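You operate a simulated robot arm through the tools that you are given. There is no shell and no other tool.

You run a simulated robot arm. Do the job below in one go: nothing can be reset, and whatever is moved stays where it is left.

JOB
Start the pump, prove the pressure gauge falls to nought, then set about 150 kPa.
Fine: shut the gauge cock for the proof and open it again; use the speed dial; leave the pump running.

It is judged by the outcome, as a careful person would: the job done as asked, and still so three seconds after it is handed in. It fails if anything else is knocked over, pushed out of place, dropped, spilled or broken.

ROBOT AND FRAMES
A 6-joint arm with a two-finger parallel gripper, fixed in place. Base frame: the origin is at the foot of the arm, x ahead of it, y to its left, z up. Readings come in m, degrees, newtons and seconds.
With the tool pointing down near the work surface it reaches from about 0.22 to 0.62 m from the base axis. Its first joint turns from -66.0 to 66.0 degrees. Payload 2.7 kg.
The TCP is the grasp point between the finger pads, 0.023 m short of the fingertips. In the tool frame z runs along the fingers and y along their closing line. The gripper opens to 0.094 m. The fingers are 0.038 m wide and 0.01 m thick; the gripper's body (0.054 by 0.096 m) begins 0.039 m behind the TCP.
Orientation is that of the tool frame in the base frame, as a unit quaternion [x, y, z, w]. With the fingers straight down and closing along the base's y, the tool's x points along the base's -x, its y along +y and its z along -z.

CONTROLS
- The arm moves only by the tool move_arm. Its argument "plan" is a list of rows, each an object (a shift or turn left out is 0, a gripper value left out holds the last) with "travel": the shift along the base's x, y, z in cm, a list of three; "rotation": the turn, a rotation vector about the base's x, y, z in degrees, a list of three; "fingers": the gripper command, from -1 (fully open) to 1 (shut), values between in proportion. In form: [{"travel": [dx, dy, dz], "rotation": [ax, ay, az], "fingers": fingers}, ...]. A call has 1 to 20 rows; each row shifts and turns the commanded pose from where the row before left it. Each row takes 0.2 s and may step no farther than 0.05 m and 8.6 degrees from the row before; otherwise, or with a gripper value out of range, the whole call is refused. Where a pose cannot be reached the arm comes as near as it can. A force on the tool above 40 N (or 10 N above the force at the start of the call, whichever is more), or a blocked arm, ends the call early, and 0.2 s more pass. The fingers move at their own pace (about 0.045 m/s each) and stop on an object; they squeeze with about 38 N. The grip force told is the motor's: it shows also when the fingers shut on nothing. Time passes only in rows, and 0.2 s behind the last, so rows that do not move let the fingers close. It gives the time, the measured TCP pose, the force on the tool (base axes), the opening and the grip force at its end, in the units of the frame above (readings bear some noise), with the torque about the TCP (base axes, N m) and any sound that the robot's microphone picked up.
- Cameras (640 x 400 px; columns grow to the right, rows downward): "scene" is fixed at [0.075, -0.4459, 1.382]; the picture's right is [0.71, -0.70, 0.00], its down [-0.54, -0.55, -0.63] and it looks along [0.44, 0.45, -0.78] (base axes); focal length 335 px, centre (320, 200). "wrist" rides on the gripper at [0.086, 0.016, -0.074] in the tool frame; the picture's right is [-0.18, 0.98, 0.00], its down [-0.58, -0.11, -0.81] and it looks along [-0.79, -0.15, 0.59] (tool axes); focal length 243 px, centre (320, 200). There is no depth. A picture from a camera that has moved, and an enlarged one, comes with that camera's place and axes in the base frame and with its lens.
- camera(camera): a new picture of that camera. It takes no simulated time.
- enlarge(camera, box): a new picture of the part [left, top, right, bottom] of that camera's present view, enlarged. It takes no simulated time.
- job_done(): hands the job in; it is judged then, once.

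Nothing tells you positions but the pictures and the camera data. Unless the task says otherwise, let go and move clear before handing in.

The tools are called after ">>>" by a JSON object that holds its "method" and its "body". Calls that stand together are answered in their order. move_arm: Moves the arm, as the interface text tells. Its arguments: {"type":"object","properties":{"plan":{"type":"array"}},"required":["plan"]} The other tools are called the same way: camera (camera) takes a picture; enlarge (camera, box) takes an enlarged picture of a part of a camera's view; job_done () hands the job in.

At the start:

```text
clock: 0.0
tool_pos: [0.3032, -0.1392, 1.0143]
orientation: [-0.001, 1.0, 0.0, 0.0]
force: [-0.5, -0.3, -0.6]
moment: [0.02, 0.01, -0.04]
grip_width: 0.094
finger_force: 0.1
```

scene: 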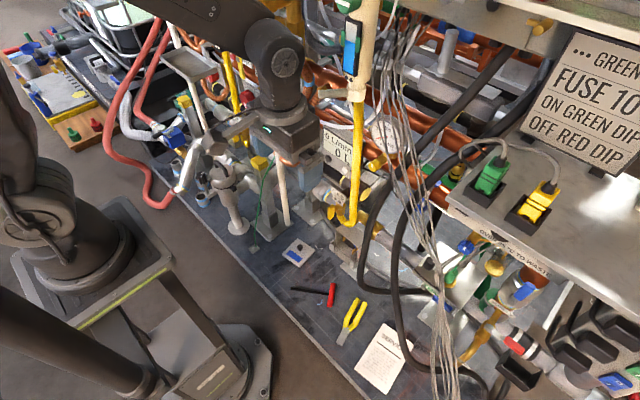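
wrist: 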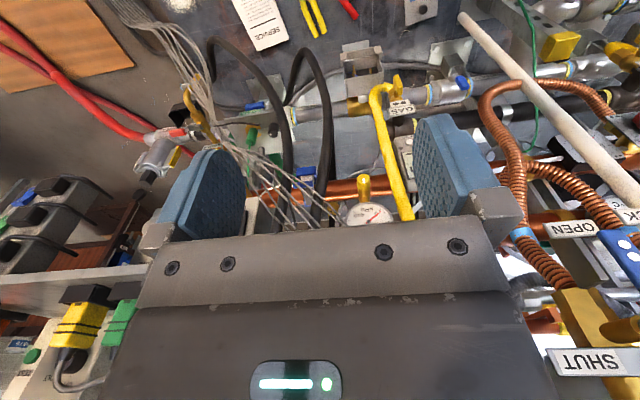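

The bench is crowded with pipes, cables and several valves. I'll enlarge parts of both views to find the pump, its start switch, speed dial, gauge and gauge cock.

>>> {"method": "enlarge", "body": {"camera": "scene", "box": [160, 60, 320, 160]}}

>>> {"method": "enlarge", "body": {"camera": "scene", "box": [300, 80, 460, 180]}}

>>> {"method": "enlarge", "body": {"camera": "scene", "box": [280, 160, 440, 260]}}

>>> {"method": "enlarge", "body": {"camera": "scene", "box": [420, 120, 580, 220]}}

>>> {"method": "enlarge", "body": {"camera": "scene", "box": [420, 220, 580, 320]}}

>>> {"method": "enlarge", "body": {"camera": "scene", "box": [480, 300, 640, 400]}}

>>> {"method": "enlarge", "body": {"camera": "scene", "box": [480, 0, 640, 100]}}

>>> {"method": "enlarge", "body": {"camera": "scene", "box": [0, 0, 160, 100]}}

>>> {"method": "enlarge", "body": {"camera": "wrist", "box": [320, 0, 480, 100]}}

>>> {"method": "enlarge", "body": {"camera": "wrist", "box": [300, 130, 460, 230]}}

>>> {"method": "enlarge", "body": {"camera": "wrist", "box": [480, 0, 640, 100]}}

>>> {"method": "enlarge", "body": {"camera": "wrist", "box": [480, 200, 640, 400]}}

>>> {"method": "enlarge", "body": {"camera": "wrist", "box": [0, 260, 160, 400]}}

```text
4.00 times, centred on (240, 110) of scene
camera zoom: at [0.075, -0.4459, 1.382], right [0.71, -0.7, 0.0], down [-0.54, -0.55, -0.63], along [0.44, 0.45, -0.78], focal length 1340 px, centre (640, 560)
```

zoom: 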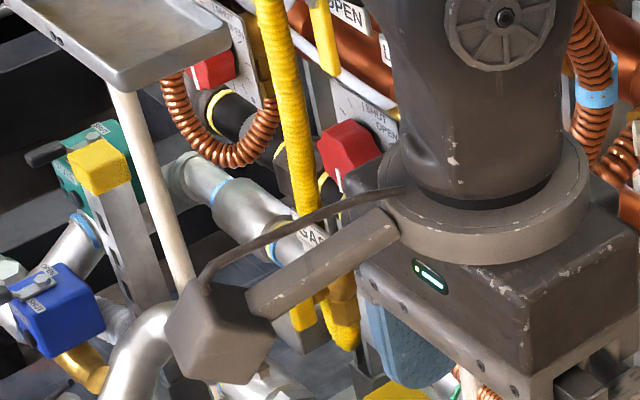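

```text
4.00 times, centred on (380, 130) of scene
camera zoom: at [0.075, -0.4459, 1.382], right [0.71, -0.7, 0.0], down [-0.54, -0.55, -0.63], along [0.44, 0.45, -0.78], focal length 1340 px, centre (80, 480)
```

zoom: 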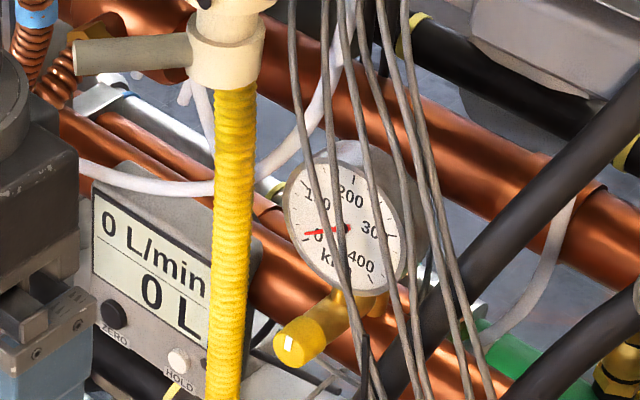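

```text
4.00 times, centred on (360, 210) of scene
camera zoom: at [0.075, -0.4459, 1.382], right [0.71, -0.7, 0.0], down [-0.54, -0.55, -0.63], along [0.44, 0.45, -0.78], focal length 1340 px, centre (160, 160)
```

zoom: 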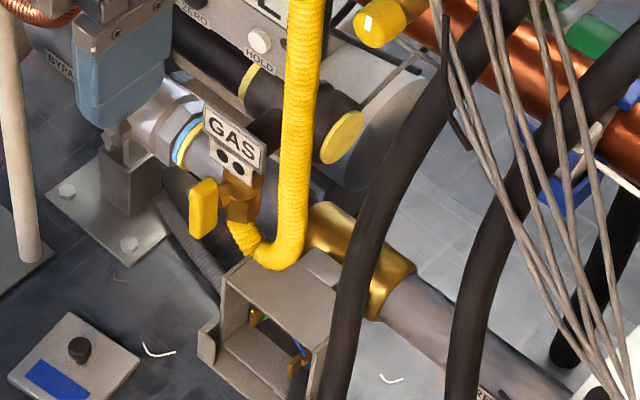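

```text
4.00 times, centred on (500, 170) of scene
camera zoom: at [0.075, -0.4459, 1.382], right [0.71, -0.7, 0.0], down [-0.54, -0.55, -0.63], along [0.44, 0.45, -0.78], focal length 1340 px, centre (-400, 320)
```

zoom: 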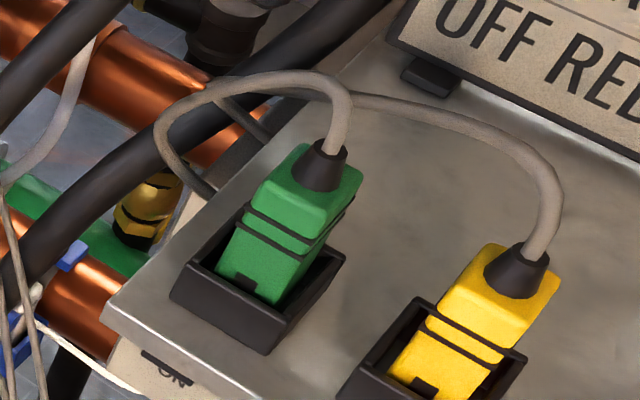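

```text
4.00 times, centred on (500, 270) of scene
camera zoom: at [0.075, -0.4459, 1.382], right [0.71, -0.7, 0.0], down [-0.54, -0.55, -0.63], along [0.44, 0.45, -0.78], focal length 1340 px, centre (-400, -80)
```

zoom: 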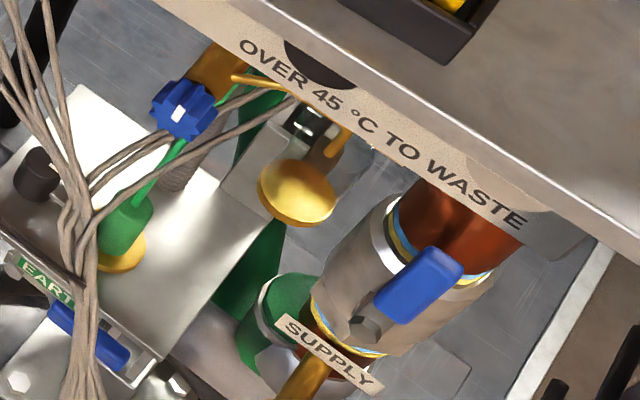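

```text
4.00 times, centred on (560, 350) of scene
camera zoom: at [0.075, -0.4459, 1.382], right [0.71, -0.7, 0.0], down [-0.54, -0.55, -0.63], along [0.44, 0.45, -0.78], focal length 1340 px, centre (-640, -400)
```

zoom: 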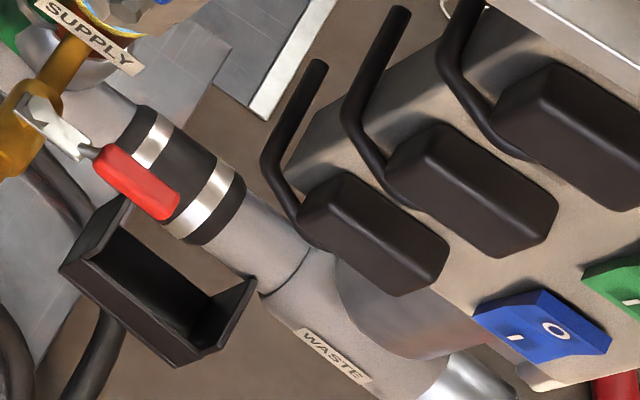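

```text
4.00 times, centred on (560, 50) of scene
camera zoom: at [0.075, -0.4459, 1.382], right [0.71, -0.7, 0.0], down [-0.54, -0.55, -0.63], along [0.44, 0.45, -0.78], focal length 1340 px, centre (-640, 800)
```

zoom: 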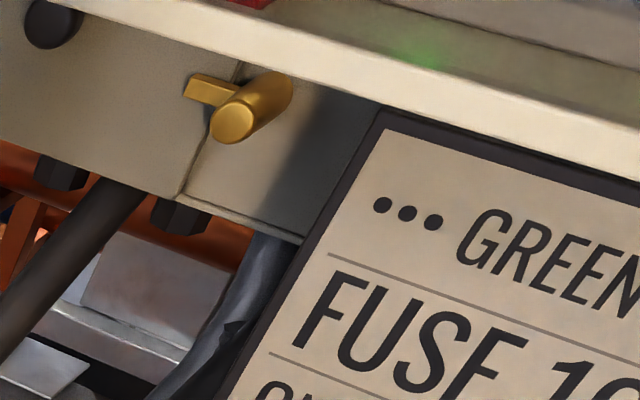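

```text
4.00 times, centred on (80, 50) of scene
camera zoom: at [0.075, -0.4459, 1.382], right [0.71, -0.7, 0.0], down [-0.54, -0.55, -0.63], along [0.44, 0.45, -0.78], focal length 1340 px, centre (1280, 800)
```

zoom: 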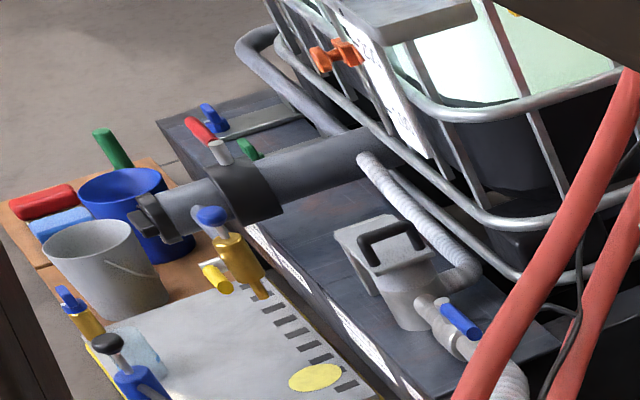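

```text
4.00 times, centred on (400, 50) of wrist
camera zoom: at [0.2159, -0.1234, 1.0886], right [0.18, 0.98, 0.0], down [0.58, -0.11, 0.81], along [0.79, -0.15, -0.59], focal length 970 px, centre (0, 800)
```

zoom: 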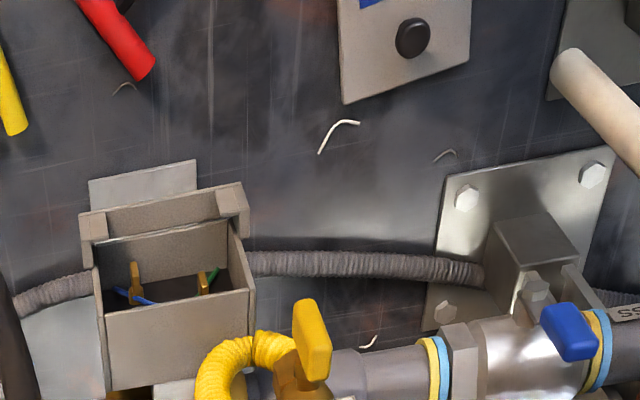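

```text
4.00 times, centred on (380, 180) of wrist
camera zoom: at [0.2159, -0.1234, 1.0886], right [0.18, 0.98, 0.0], down [0.58, -0.11, 0.81], along [0.79, -0.15, -0.59], focal length 970 px, centre (80, 280)
```

zoom: 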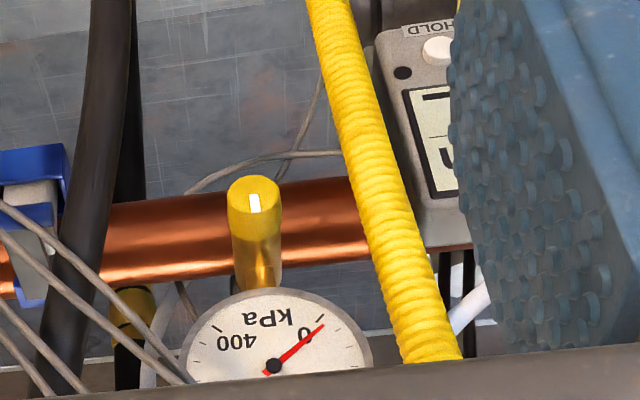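

```text
4.00 times, centred on (560, 50) of wrist
camera zoom: at [0.2159, -0.1234, 1.0886], right [0.18, 0.98, 0.0], down [0.58, -0.11, 0.81], along [0.79, -0.15, -0.59], focal length 970 px, centre (-640, 800)
```

zoom: 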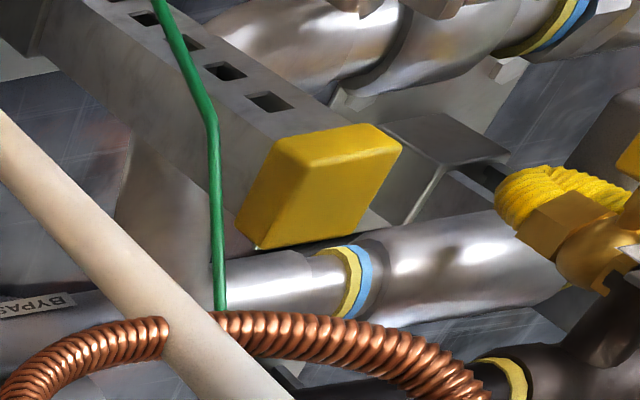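

```text
2.00 times, centred on (560, 300) of wrist
camera zoom: at [0.2159, -0.1234, 1.0886], right [0.18, 0.98, 0.0], down [0.58, -0.11, 0.81], along [0.79, -0.15, -0.59], focal length 485 px, centre (-160, 0)
```

zoom: 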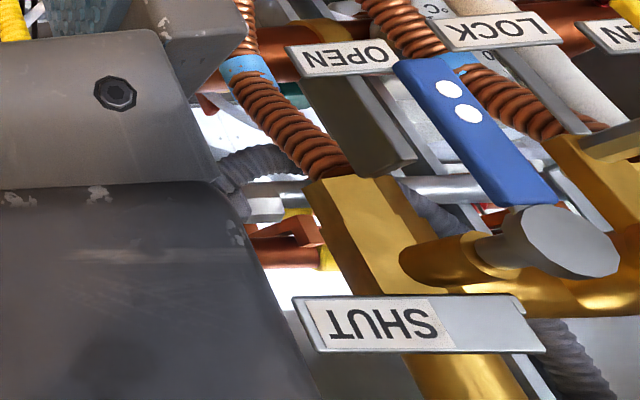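

```text
2.86 times, centred on (80, 330) of wrist
camera zoom: at [0.2159, -0.1234, 1.0886], right [0.18, 0.98, 0.0], down [0.58, -0.11, 0.81], along [0.79, -0.15, -0.59], focal length 693 px, centre (1006, -171)
```

zoom: 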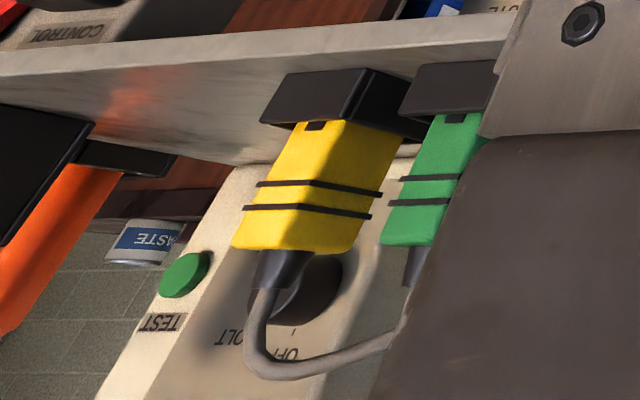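

The gauge reads 0 now and has a yellow cock below it. I still have to find the pump, its start switch and the speed dial, so I'll look at more regions at higher zoom.

>>> {"method": "enlarge", "body": {"camera": "scene", "box": [560, 320, 640, 400]}}

>>> {"method": "enlarge", "body": {"camera": "scene", "box": [420, 190, 500, 240]}}

>>> {"method": "enlarge", "body": {"camera": "scene", "box": [380, 230, 500, 320]}}

>>> {"method": "enlarge", "body": {"camera": "scene", "box": [300, 0, 460, 100]}}

>>> {"method": "enlarge", "body": {"camera": "scene", "box": [140, 0, 300, 100]}}

>>> {"method": "enlarge", "body": {"camera": "scene", "box": [180, 140, 310, 260]}}

>>> {"method": "enlarge", "body": {"camera": "scene", "box": [260, 230, 420, 400]}}

>>> {"method": "enlarge", "body": {"camera": "scene", "box": [520, 30, 640, 190]}}

>>> {"method": "enlarge", "body": {"camera": "wrist", "box": [0, 160, 160, 260]}}

>>> {"method": "enlarge", "body": {"camera": "wrist", "box": [160, 80, 320, 220]}}

>>> {"method": "enlarge", "body": {"camera": "wrist", "box": [200, 0, 330, 60]}}

>>> {"method": "enlarge", "body": {"camera": "wrist", "box": [480, 90, 640, 230]}}

```text
5.00 times, centred on (600, 360) of scene
camera zoom: at [0.075, -0.4459, 1.382], right [0.71, -0.7, 0.0], down [-0.54, -0.55, -0.63], along [0.44, 0.45, -0.78], focal length 1675 px, centre (-1080, -600)
```

zoom: 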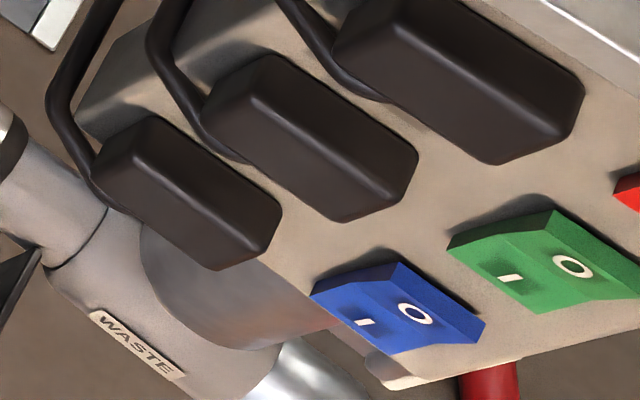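

```text
8.00 times, centred on (460, 215) of scene
camera zoom: at [0.075, -0.4459, 1.382], right [0.71, -0.7, 0.0], down [-0.54, -0.55, -0.63], along [0.44, 0.45, -0.78], focal length 2680 px, centre (-800, 80)
```

zoom: 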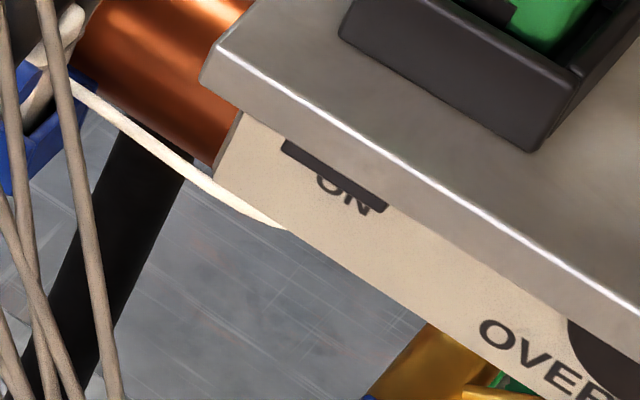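

```text
4.44 times, centred on (440, 275) of scene
camera zoom: at [0.075, -0.4459, 1.382], right [0.71, -0.7, 0.0], down [-0.54, -0.55, -0.63], along [0.44, 0.45, -0.78], focal length 1489 px, centre (-213, -133)
```

zoom: 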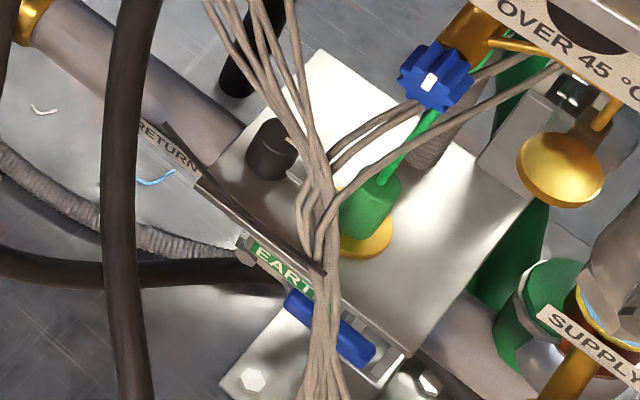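

```text
4.00 times, centred on (380, 50) of scene
camera zoom: at [0.075, -0.4459, 1.382], right [0.71, -0.7, 0.0], down [-0.54, -0.55, -0.63], along [0.44, 0.45, -0.78], focal length 1340 px, centre (80, 800)
```

zoom: 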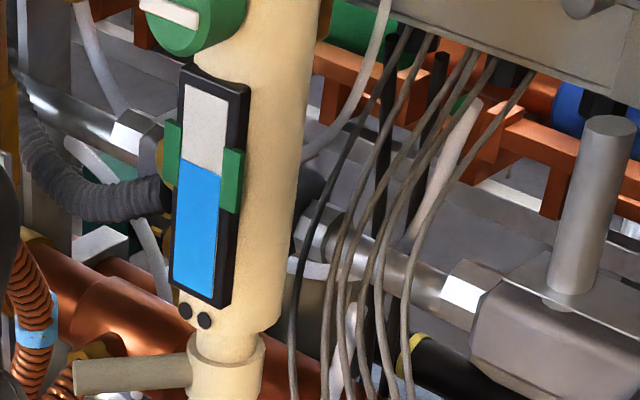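

```text
4.00 times, centred on (220, 50) of scene
camera zoom: at [0.075, -0.4459, 1.382], right [0.71, -0.7, 0.0], down [-0.54, -0.55, -0.63], along [0.44, 0.45, -0.78], focal length 1340 px, centre (720, 800)
```

zoom: 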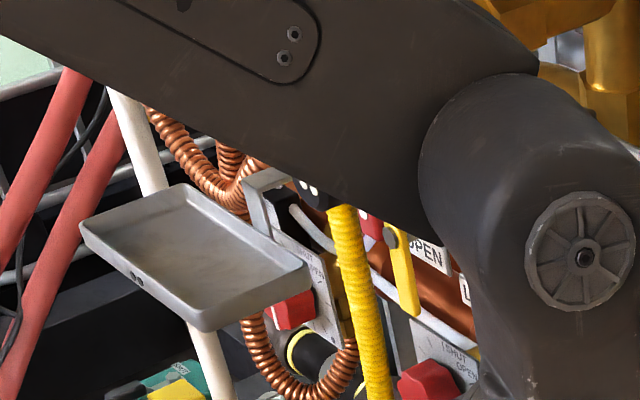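

```text
3.33 times, centred on (245, 200) of scene
camera zoom: at [0.075, -0.4459, 1.382], right [0.71, -0.7, 0.0], down [-0.54, -0.55, -0.63], along [0.44, 0.45, -0.78], focal length 1117 px, centre (570, 200)
```

zoom: 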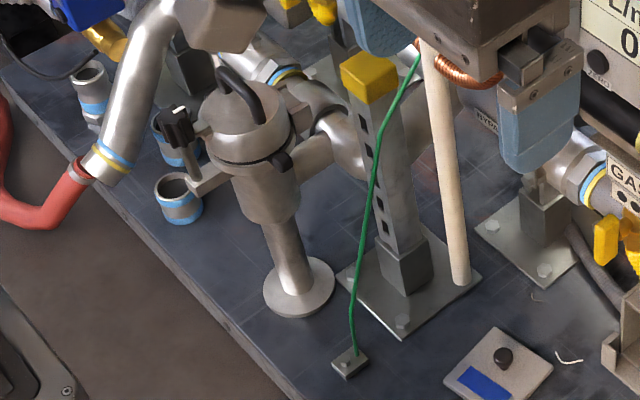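

```text
2.35 times, centred on (340, 315) of scene
camera zoom: at [0.075, -0.4459, 1.382], right [0.71, -0.7, 0.0], down [-0.54, -0.55, -0.63], along [0.44, 0.45, -0.78], focal length 788 px, centre (273, -71)
```

zoom: 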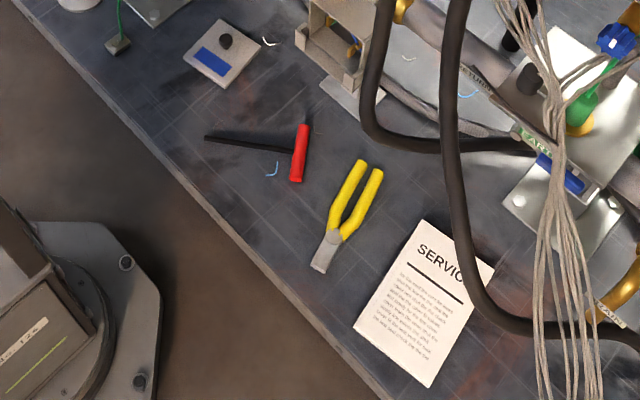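

```text
2.50 times, centred on (580, 110) of scene
camera zoom: at [0.075, -0.4459, 1.382], right [0.71, -0.7, 0.0], down [-0.54, -0.55, -0.63], along [0.44, 0.45, -0.78], focal length 838 px, centre (-330, 425)
```

zoom: 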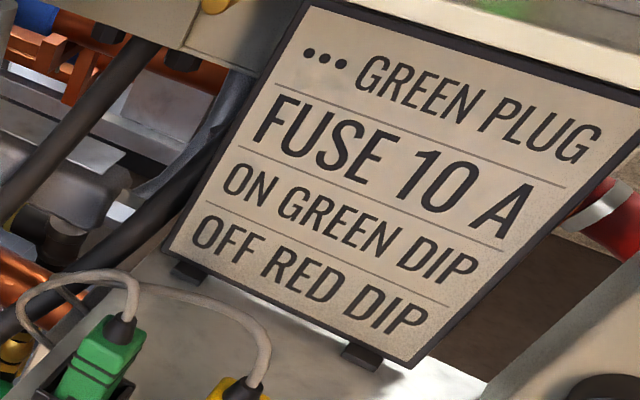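

```text
4.00 times, centred on (80, 210) of wrist
camera zoom: at [0.2159, -0.1234, 1.0886], right [0.18, 0.98, 0.0], down [0.58, -0.11, 0.81], along [0.79, -0.15, -0.59], focal length 970 px, centre (1280, 160)
```

zoom: 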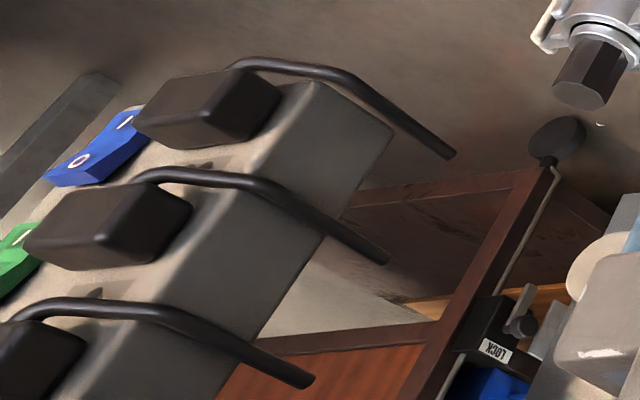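

```text
2.86 times, centred on (240, 150) of wrist
camera zoom: at [0.2159, -0.1234, 1.0886], right [0.18, 0.98, 0.0], down [0.58, -0.11, 0.81], along [0.79, -0.15, -0.59], focal length 693 px, centre (549, 343)
```

zoom: 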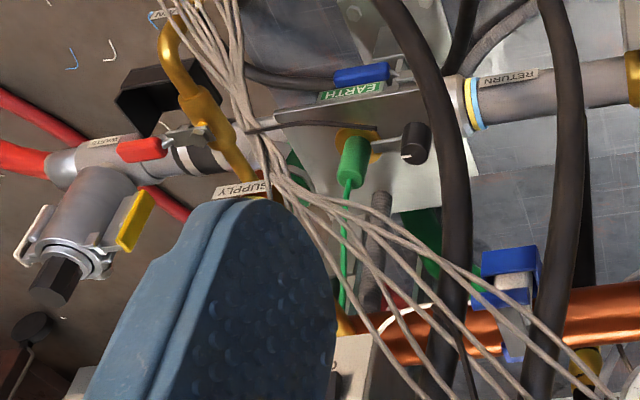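

```text
4.92 times, centred on (265, 30) of wrist
camera zoom: at [0.2159, -0.1234, 1.0886], right [0.18, 0.98, 0.0], down [0.58, -0.11, 0.81], along [0.79, -0.15, -0.59], focal length 1194 px, centre (591, 1037)
```

zoom: 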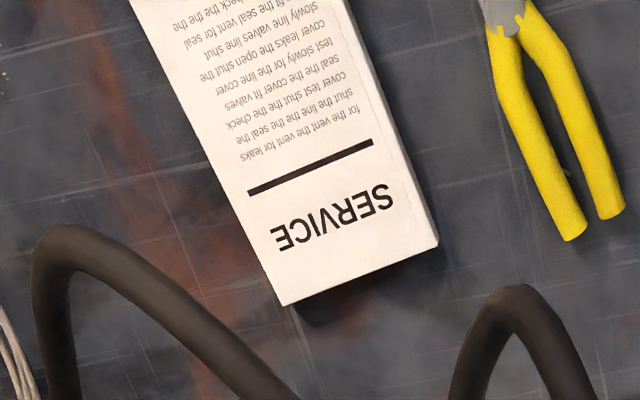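

```text
2.86 times, centred on (560, 160) of wrist
camera zoom: at [0.2159, -0.1234, 1.0886], right [0.18, 0.98, 0.0], down [0.58, -0.11, 0.81], along [0.79, -0.15, -0.59], focal length 693 px, centre (-366, 314)
```

zoom: 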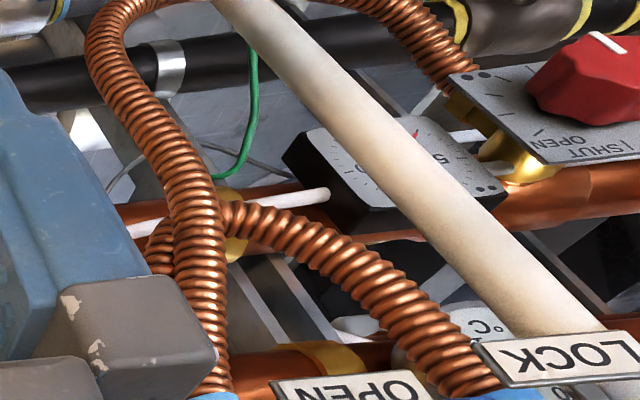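

I take the gauge to be at about [0.63, -0.11, 0.845] and its yellow cock knob at about [0.59, -0.11, 0.77] with its axis along x; the deck is near z = 0.09. The pump controls aren't identified yet, so I'll pan the wrist camera to the right in place and look.

>>> {"method": "move_arm", "body": {"plan": [{"rotation": [0, 0, -8]}, {"rotation": [0, 0, -8]}, {"rotation": [0, 0, -8]}, {"rotation": [0, 0, -8]}]}}

>>> {"method": "camera", "body": {"camera": "wrist"}}

```text
clock: 1.0
tool_pos: [0.3025, -0.1393, 1.0137]
orientation: [0.276, 0.961, 0.0, 0.0]
force: [-0.6, 0.0, -0.7]
moment: [-0.01, -0.02, -0.03]
grip_width: 0.094
finger_force: 0.0
```

```text
taken
camera wrist: at [0.2379, -0.0801, 1.088], right [0.68, 0.73, 0.0], down [0.43, -0.4, 0.81], along [0.59, -0.55, -0.59], focal length 243 px, centre (320, 200)
```

wrist: 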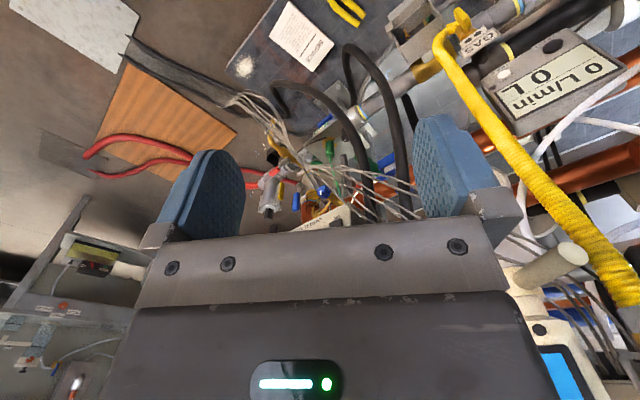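

The gripper hides much of this view, but other panels show at left. I'll enlarge them.

>>> {"method": "enlarge", "body": {"camera": "wrist", "box": [0, 180, 160, 400]}}

>>> {"method": "enlarge", "body": {"camera": "wrist", "box": [230, 100, 420, 240]}}

>>> {"method": "enlarge", "body": {"camera": "wrist", "box": [480, 200, 640, 400]}}

>>> {"method": "camera", "body": {"camera": "scene"}}

```text
1.82 times, centred on (80, 290) of wrist
camera zoom: at [0.2379, -0.0801, 1.088], right [0.68, 0.73, 0.0], down [0.43, -0.4, 0.81], along [0.59, -0.55, -0.59], focal length 441 px, centre (756, 36)
```

zoom: 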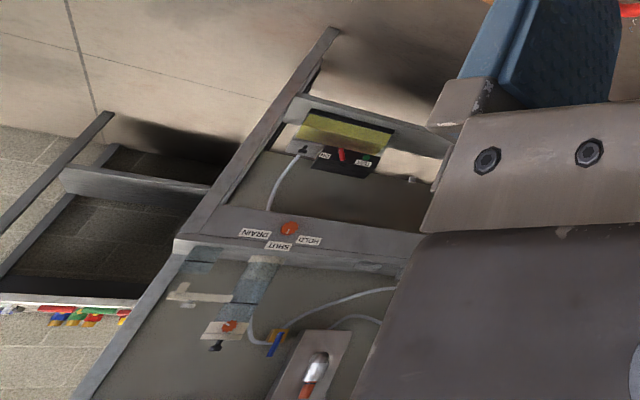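

```text
2.86 times, centred on (325, 170) of wrist
camera zoom: at [0.2379, -0.0801, 1.088], right [0.68, 0.73, 0.0], down [0.43, -0.4, 0.81], along [0.59, -0.55, -0.59], focal length 693 px, centre (306, 286)
```

zoom: 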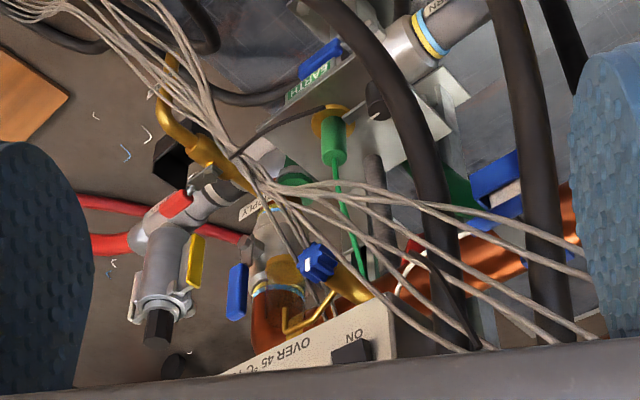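

```text
2.00 times, centred on (560, 300) of wrist
camera zoom: at [0.2379, -0.0801, 1.088], right [0.68, 0.73, 0.0], down [0.43, -0.4, 0.81], along [0.59, -0.55, -0.59], focal length 485 px, centre (-160, 0)
```

zoom: 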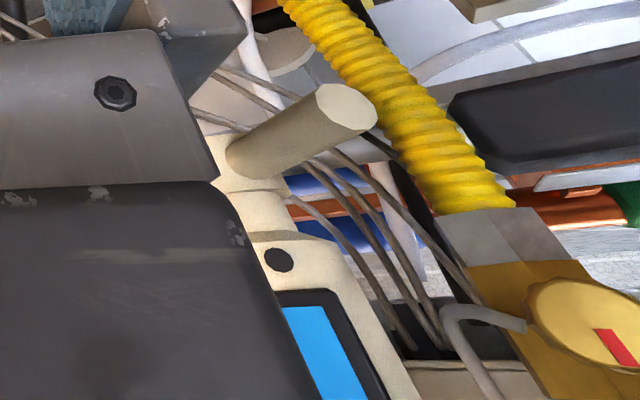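

```text
taken
```

scene: 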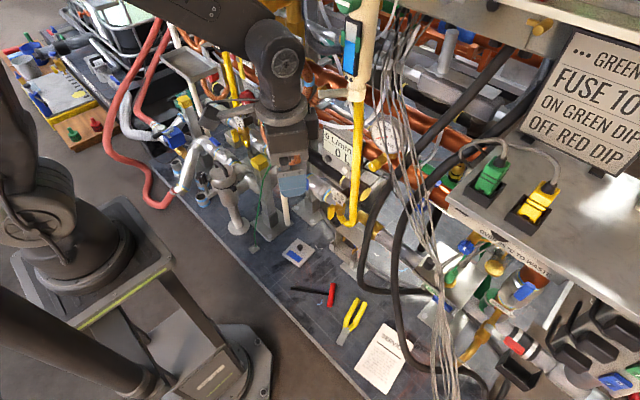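

Several devices carry dot codes (two dots, three dots), so I need to work out which one is the pump. I'll pan left to see that side.

>>> {"method": "move_arm", "body": {"plan": [{"rotation": [0, 0, 8]}, {"rotation": [0, 0, 8]}, {"rotation": [0, 0, 8]}, {"rotation": [0, 0, 8]}, {"rotation": [0, 0, 8]}, {"rotation": [0, 0, 8]}, {"rotation": [0, 0, 8]}, {"rotation": [0, 0, 8]}]}}

>>> {"method": "camera", "body": {"camera": "wrist"}}

>>> {"method": "enlarge", "body": {"camera": "wrist", "box": [0, 0, 320, 200]}}

>>> {"method": "enlarge", "body": {"camera": "wrist", "box": [320, 0, 640, 200]}}

>>> {"method": "enlarge", "body": {"camera": "wrist", "box": [440, 160, 640, 400]}}

>>> {"method": "enlarge", "body": {"camera": "wrist", "box": [0, 160, 200, 400]}}

```text
clock: 2.8
tool_pos: [0.3015, -0.1397, 1.0134]
orientation: [-0.277, 0.961, 0.0, 0.0]
force: [0.0, 0.3, -0.9]
moment: [0.01, 0.0, 0.01]
grip_width: 0.0941
finger_force: 0.0
```

```text
taken
camera wrist: at [0.2206, -0.1725, 1.0886], right [-0.37, 0.93, 0.0], down [0.55, 0.22, 0.81], along [0.75, 0.3, -0.59], focal length 243 px, centre (320, 200)
```

wrist: 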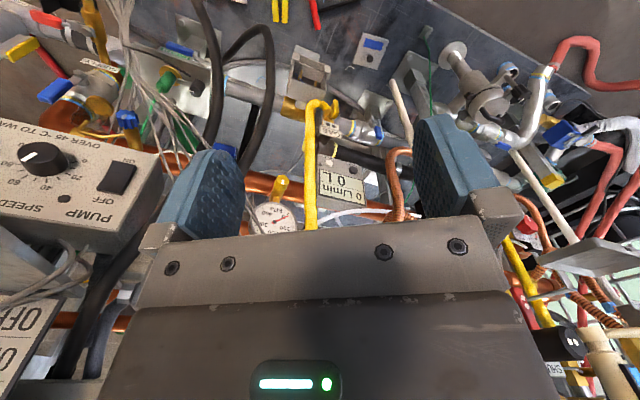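

```text
2.00 times, centred on (160, 100) of wrist
camera zoom: at [0.2206, -0.1725, 1.0886], right [-0.37, 0.93, 0.0], down [0.55, 0.22, 0.81], along [0.75, 0.3, -0.59], focal length 485 px, centre (640, 400)
```

zoom: 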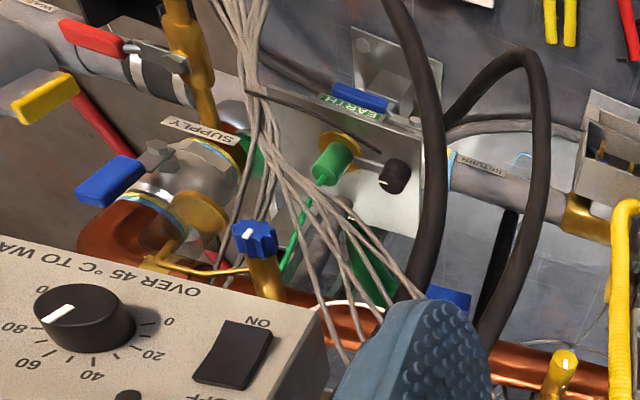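

```text
2.00 times, centred on (480, 100) of wrist
camera zoom: at [0.2206, -0.1725, 1.0886], right [-0.37, 0.93, 0.0], down [0.55, 0.22, 0.81], along [0.75, 0.3, -0.59], focal length 485 px, centre (0, 400)
```

zoom: 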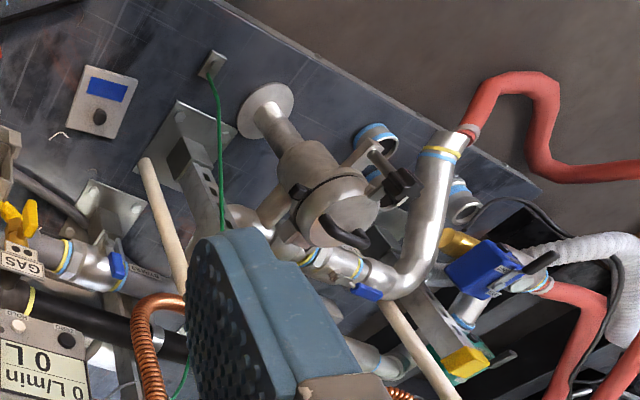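

```text
1.67 times, centred on (540, 280) of wrist
camera zoom: at [0.2206, -0.1725, 1.0886], right [-0.37, 0.93, 0.0], down [0.55, 0.22, 0.81], along [0.75, 0.3, -0.59], focal length 404 px, centre (-47, 67)
```

zoom: 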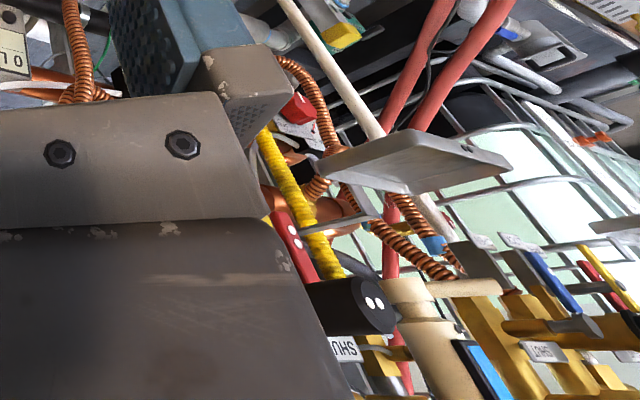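

```text
1.67 times, centred on (100, 280) of wrist
camera zoom: at [0.2206, -0.1725, 1.0886], right [-0.37, 0.93, 0.0], down [0.55, 0.22, 0.81], along [0.75, 0.3, -0.59], focal length 404 px, centre (687, 67)
```

zoom: 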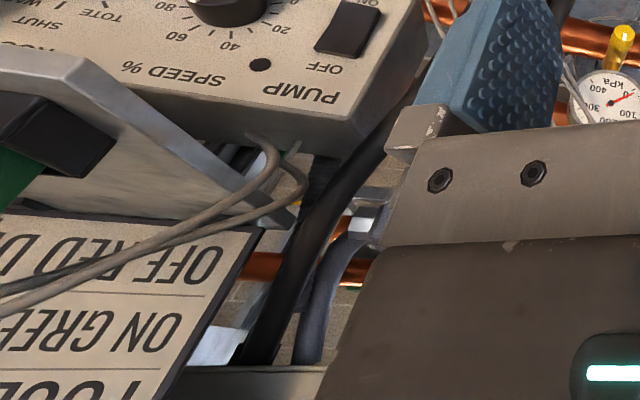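

The "PUMP" panel has a single dot, an ON/OFF rocker and a "SPEED %" dial, and sits at about [0.59, -0.35 to -0.45, 0.82] beneath the plug shelf (z about 1.0, front-left corner near [0.42, -0.35]). I'll shift right to see it better.

>>> {"method": "move_arm", "body": {"plan": [{"travel": [-1, -3, 0]}, {"travel": [-1, -3, 0]}, {"travel": [-1, -3, 0]}]}}

>>> {"method": "camera", "body": {"camera": "wrist"}}

>>> {"method": "enlarge", "body": {"camera": "wrist", "box": [0, 90, 240, 240]}}

>>> {"method": "enlarge", "body": {"camera": "wrist", "box": [0, 230, 240, 380]}}

>>> {"method": "camera", "body": {"camera": "scene"}}

```text
clock: 3.6
tool_pos: [0.2724, -0.2304, 1.016]
orientation: [-0.275, 0.961, 0.0, 0.0]
force: [-0.4, 0.2, 0.2]
moment: [-0.01, -0.02, 0.02]
grip_width: 0.0942
finger_force: 0.2
```

```text
taken
camera wrist: at [0.1905, -0.2625, 1.0893], right [-0.36, 0.93, 0.0], down [0.55, 0.22, 0.81], along [0.75, 0.29, -0.59], focal length 243 px, centre (320, 200)
```

wrist: 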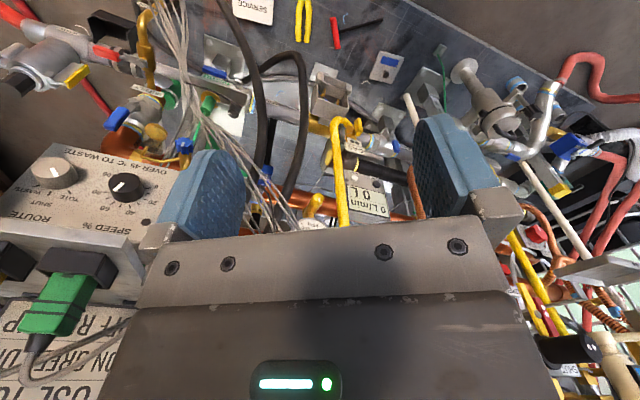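

```text
2.67 times, centred on (120, 165) of wrist
camera zoom: at [0.1905, -0.2625, 1.0893], right [-0.36, 0.93, 0.0], down [0.55, 0.22, 0.81], along [0.75, 0.29, -0.59], focal length 647 px, centre (853, 293)
```

zoom: 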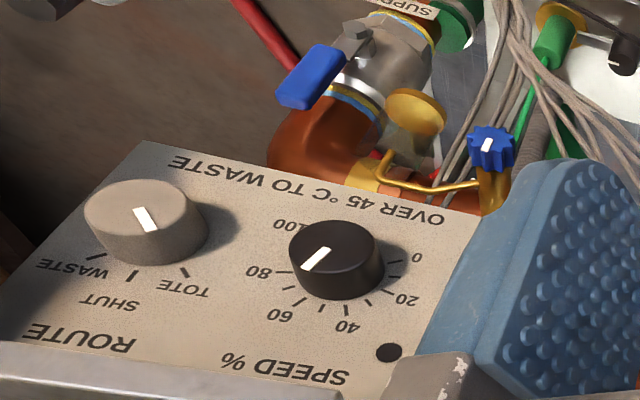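

```text
2.67 times, centred on (120, 305) of wrist
camera zoom: at [0.1905, -0.2625, 1.0893], right [-0.36, 0.93, 0.0], down [0.55, 0.22, 0.81], along [0.75, 0.29, -0.59], focal length 647 px, centre (853, -80)
```

zoom: 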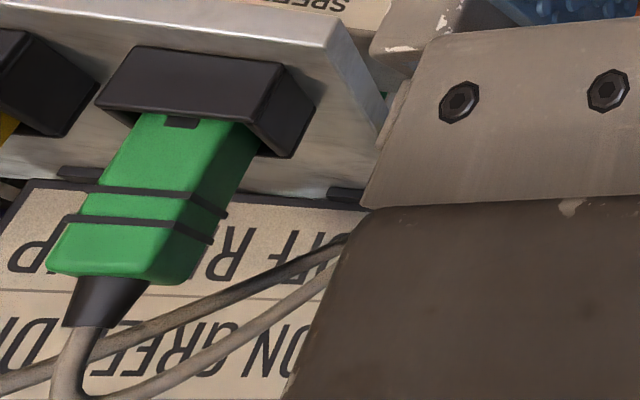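

```text
taken
```

scene: 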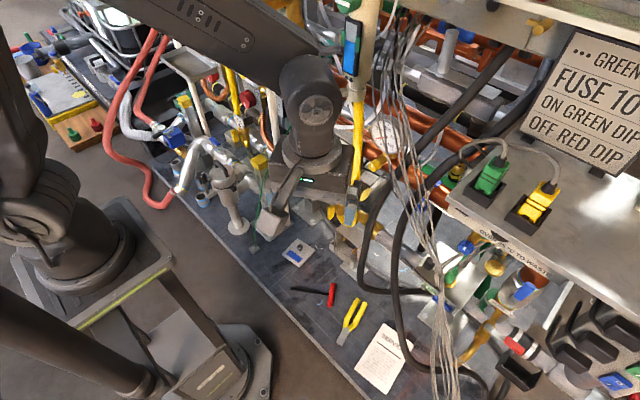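

The panel face stands near x = 0.61 facing the arm: dial front at about [0.595, -0.453, 0.828], set near 70 %, and the rocker at about [0.605, -0.36, 0.838] with ON at its lower end. The ROUTE knob points at TOTE and I'll leave it alone. Next I close the fingers, straighten the yaw and lower in the free space in front.

>>> {"method": "move_arm", "body": {"plan": [{"rotation": [0, 0, -8], "travel": [0.5, 0, -3.4], "fingers": 1}, {"rotation": [0, 0, -8], "travel": [0.5, 0, -3.4]}, {"rotation": [0, 0, -8], "travel": [0.5, 0, -3.4]}, {"rotation": [0, 0, -8], "travel": [0.5, 0, -3.4]}]}}

>>> {"method": "camera", "body": {"camera": "wrist"}}

>>> {"method": "camera", "body": {"camera": "scene"}}

```text
clock: 4.6
tool_pos: [0.2926, -0.2321, 0.8781]
orientation: [0.001, 1.0, 0.0, 0.001]
force: [0.6, -0.3, -0.1]
moment: [-0.04, 0.0, 0.02]
grip_width: 0.0052
finger_force: 0.1
```

```text
taken
camera wrist: at [0.2059, -0.2165, 0.9516], right [0.19, 0.98, 0.0], down [0.58, -0.11, 0.81], along [0.79, -0.15, -0.59], focal length 243 px, centre (320, 200)
```

wrist: 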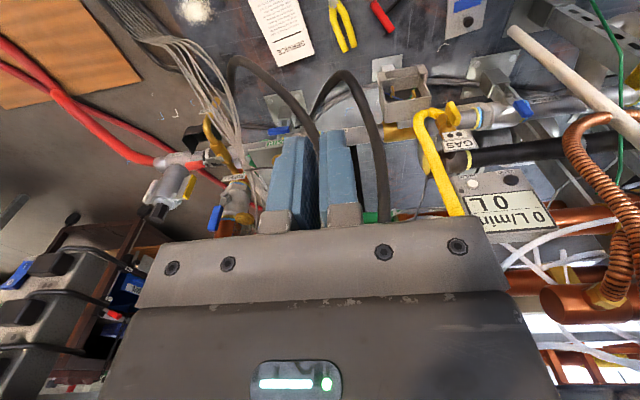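

```text
taken
```

scene: 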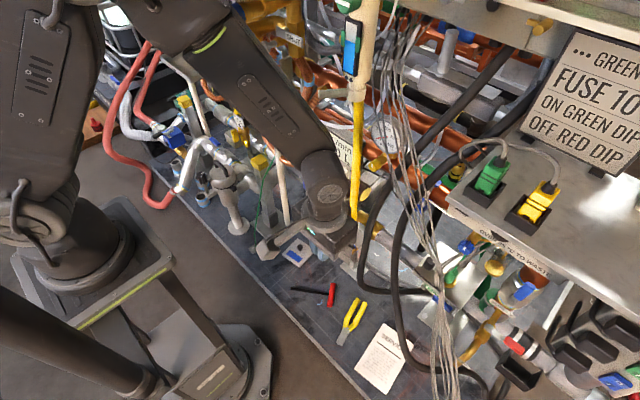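

The forearm comes in from the upper left and the space ahead is clear. Now I turn the tool to point horizontally ahead (+x), with the camera on its left side so it looks toward the panel, while easing forward.

>>> {"method": "move_arm", "body": {"plan": [{"rotation": [4.949, -4.949, -4.949], "travel": [0.8, 0, -0.1]}, {"rotation": [4.949, -4.949, -4.949], "travel": [0.8, 0, -0.1]}, {"rotation": [4.949, -4.949, -4.949], "travel": [0.8, 0, -0.1]}, {"rotation": [4.949, -4.949, -4.949], "travel": [0.8, 0, -0.1]}, {"rotation": [4.949, -4.949, -4.949], "travel": [0.8, 0, -0.1]}, {"rotation": [4.949, -4.949, -4.949], "travel": [0.8, 0, -0.1]}, {"rotation": [4.949, -4.949, -4.949], "travel": [0.8, 0, -0.1]}]}}

>>> {"method": "camera", "body": {"camera": "wrist"}}

>>> {"method": "camera", "body": {"camera": "scene"}}

```text
clock: 6.2
tool_pos: [0.3477, -0.2295, 0.8697]
orientation: [0.289, 0.865, 0.289, 0.29]
force: [0.5, 0.6, 0.0]
moment: [0.02, 0.03, -0.01]
grip_width: 0.0
finger_force: 37.9
```

```text
taken
camera wrist: at [0.2465, -0.1862, 0.9018], right [0.45, 0.53, 0.72], down [-0.19, -0.73, 0.66], along [0.87, -0.43, -0.23], focal length 243 px, centre (320, 200)
```

wrist: 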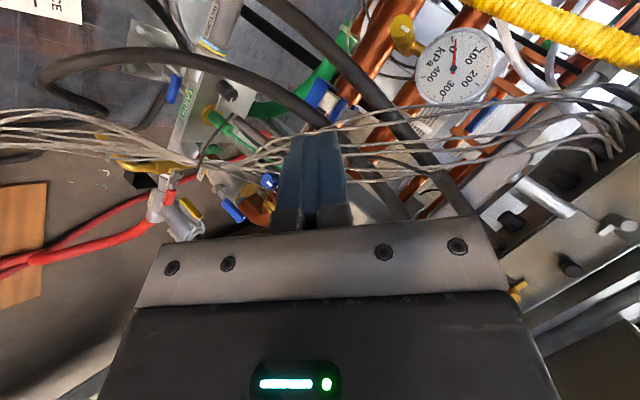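

```text
taken
```

scene: 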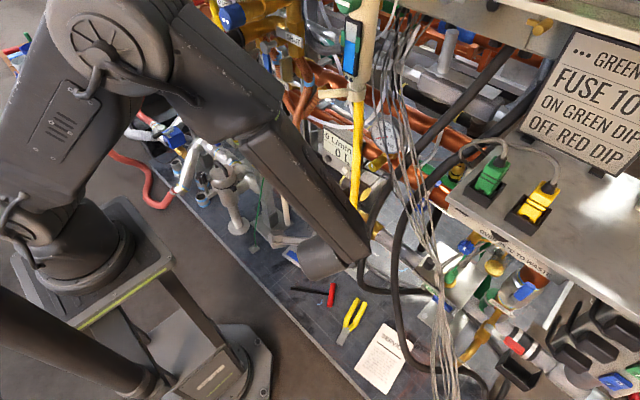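

The rotation is going well and the arm follows. I'll finish the other half.

>>> {"method": "move_arm", "body": {"plan": [{"rotation": [4.949, -4.949, -4.949], "travel": [0.6, 0, -0.1]}, {"rotation": [4.949, -4.949, -4.949], "travel": [0.6, 0, -0.1]}, {"rotation": [4.949, -4.949, -4.949], "travel": [0.6, 0, -0.1]}, {"rotation": [4.949, -4.949, -4.949], "travel": [0.6, 0, -0.1]}, {"rotation": [4.949, -4.949, -4.949], "travel": [0.6, 0, -0.1]}, {"rotation": [4.949, -4.949, -4.949], "travel": [0.6, 0, -0.1]}, {"rotation": [4.949, -4.949, -4.949], "travel": [0.6, 0, -0.1]}]}}

>>> {"method": "camera", "body": {"camera": "wrist"}}

>>> {"method": "camera", "body": {"camera": "scene"}}

```text
clock: 7.8
tool_pos: [0.3892, -0.2304, 0.8633]
orientation: [0.5, 0.499, 0.5, 0.501]
force: [-0.7, -0.3, 0.9]
moment: [-0.02, -0.01, -0.02]
grip_width: 0.0001
finger_force: 38.0
```

```text
taken
camera wrist: at [0.3161, -0.1442, 0.8796], right [0.0, -0.18, 0.98], down [-0.81, -0.58, -0.11], along [0.59, -0.79, -0.15], focal length 243 px, centre (320, 200)
```

wrist: 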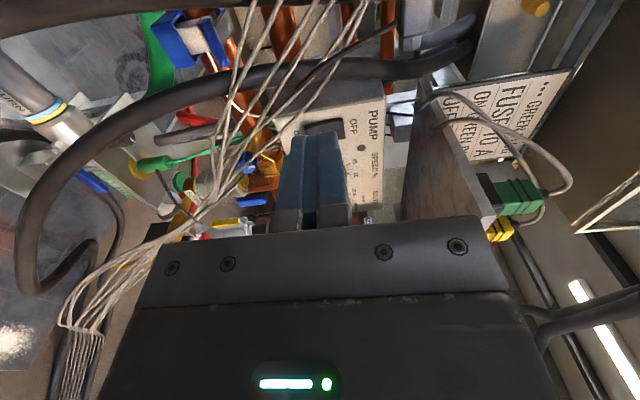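

```text
taken
```

scene: 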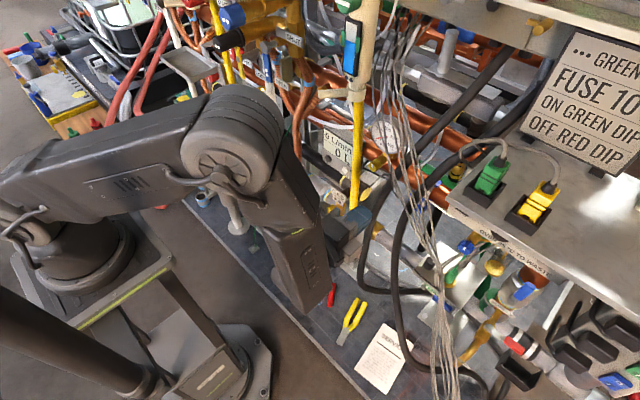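

The tool now points along +x with the camera on its left. I see the PUMP panel, its rocker past the fingertips, a wire bundle and a black hose; I'll zoom in to judge clearances.

>>> {"method": "enlarge", "body": {"camera": "wrist", "box": [140, 0, 460, 200]}}

>>> {"method": "enlarge", "body": {"camera": "wrist", "box": [280, 80, 400, 220]}}

>>> {"method": "enlarge", "body": {"camera": "scene", "box": [310, 140, 490, 260]}}

>>> {"method": "enlarge", "body": {"camera": "scene", "box": [340, 80, 460, 170]}}

```text
2.00 times, centred on (300, 100) of wrist
camera zoom: at [0.3161, -0.1442, 0.8796], right [0.0, -0.18, 0.98], down [-0.81, -0.58, -0.11], along [0.59, -0.79, -0.15], focal length 485 px, centre (360, 400)
```

zoom: 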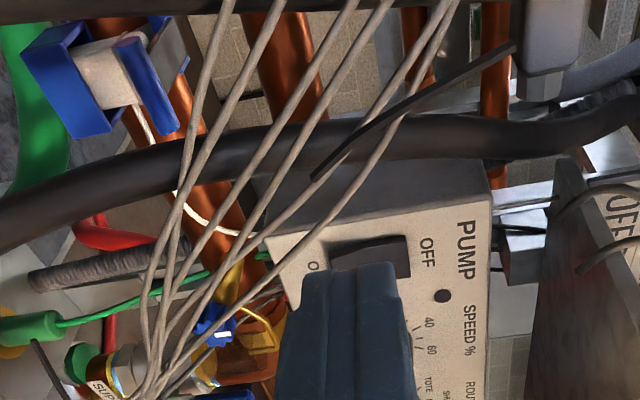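

```text
2.86 times, centred on (340, 150) of wrist
camera zoom: at [0.3161, -0.1442, 0.8796], right [0.0, -0.18, 0.98], down [-0.81, -0.58, -0.11], along [0.59, -0.79, -0.15], focal length 693 px, centre (263, 343)
```

zoom: 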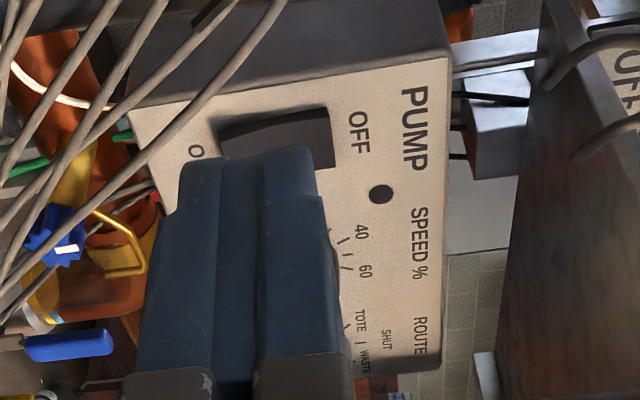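

```text
3.33 times, centred on (400, 200) of scene
camera zoom: at [0.075, -0.4459, 1.382], right [0.71, -0.7, 0.0], down [-0.54, -0.55, -0.63], along [0.44, 0.45, -0.78], focal length 1117 px, centre (53, 200)
```

zoom: 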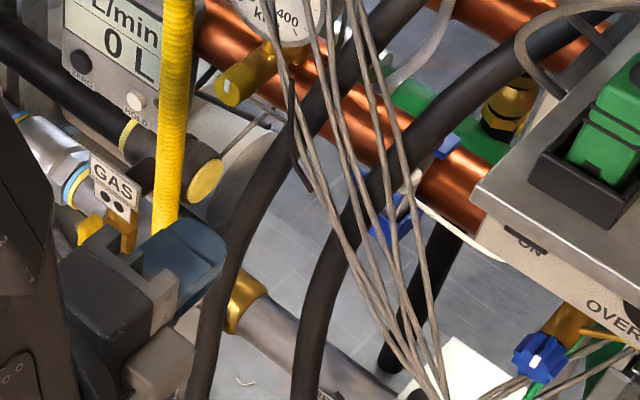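

```text
4.44 times, centred on (400, 125) of scene
camera zoom: at [0.075, -0.4459, 1.382], right [0.71, -0.7, 0.0], down [-0.54, -0.55, -0.63], along [0.44, 0.45, -0.78], focal length 1489 px, centre (-36, 533)
```

zoom: 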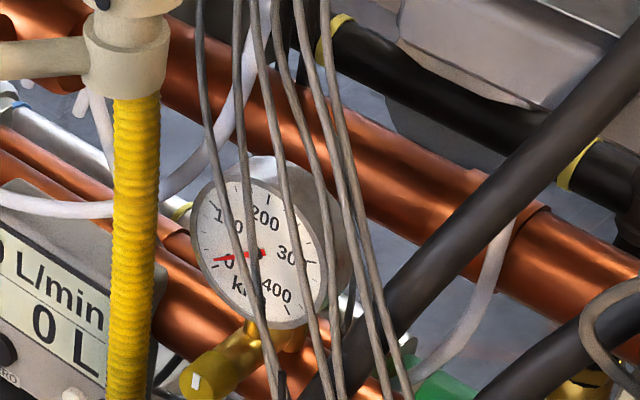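

The wires lie low and left of the rocker (highest strand about [0.53, -0.36, 0.73] rising to [0.56, -0.26, 0.87]), and a black hose stands at about [0.58, -0.28]. I'll come at the rocker slightly from the right and above, so I yaw and tilt the tool and move to a pre-press place in front of it.

>>> {"method": "move_arm", "body": {"plan": [{"travel": [0.6, -3.4, -0.2], "rotation": [0, 0, 4]}, {"travel": [0.6, -3.4, -0.2], "rotation": [0, 0, 5]}, {"travel": [0.6, -3.4, -0.2], "rotation": [0, 5, 0]}, {"travel": [0.6, -3.4, -0.2], "rotation": [0, 5, 0]}]}}

>>> {"method": "camera", "body": {"camera": "wrist"}}

>>> {"method": "camera", "body": {"camera": "scene"}}

```text
clock: 8.8
tool_pos: [0.416, -0.3673, 0.8552]
orientation: [0.505, 0.575, 0.495, 0.411]
force: [0.0, 0.2, 0.2]
moment: [0.04, -0.02, -0.02]
grip_width: 0.0
finger_force: 38.3
```

```text
taken
camera wrist: at [0.3326, -0.2931, 0.8864], right [0.2, -0.18, 0.96], down [-0.71, -0.7, 0.02], along [0.67, -0.69, -0.27], focal length 243 px, centre (320, 200)
```

wrist: 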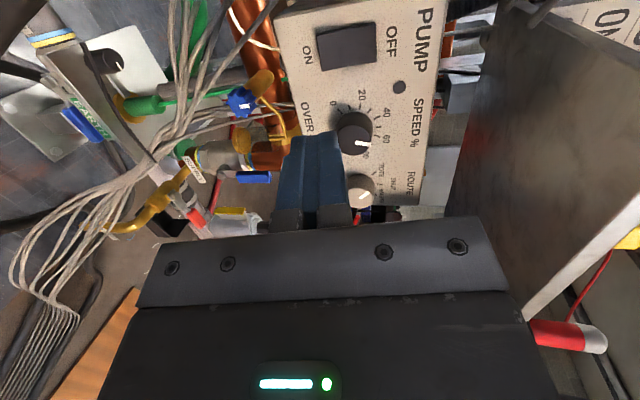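

```text
taken
```

scene: 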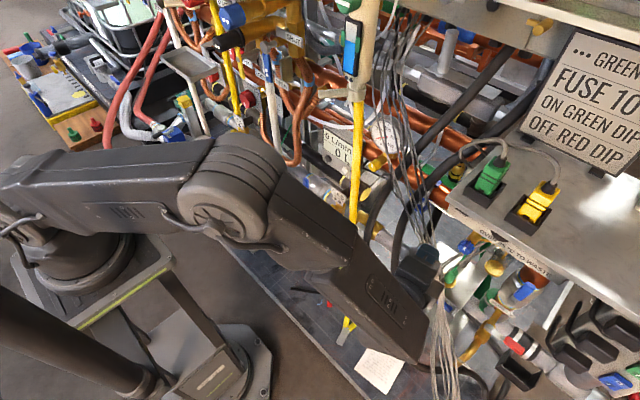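

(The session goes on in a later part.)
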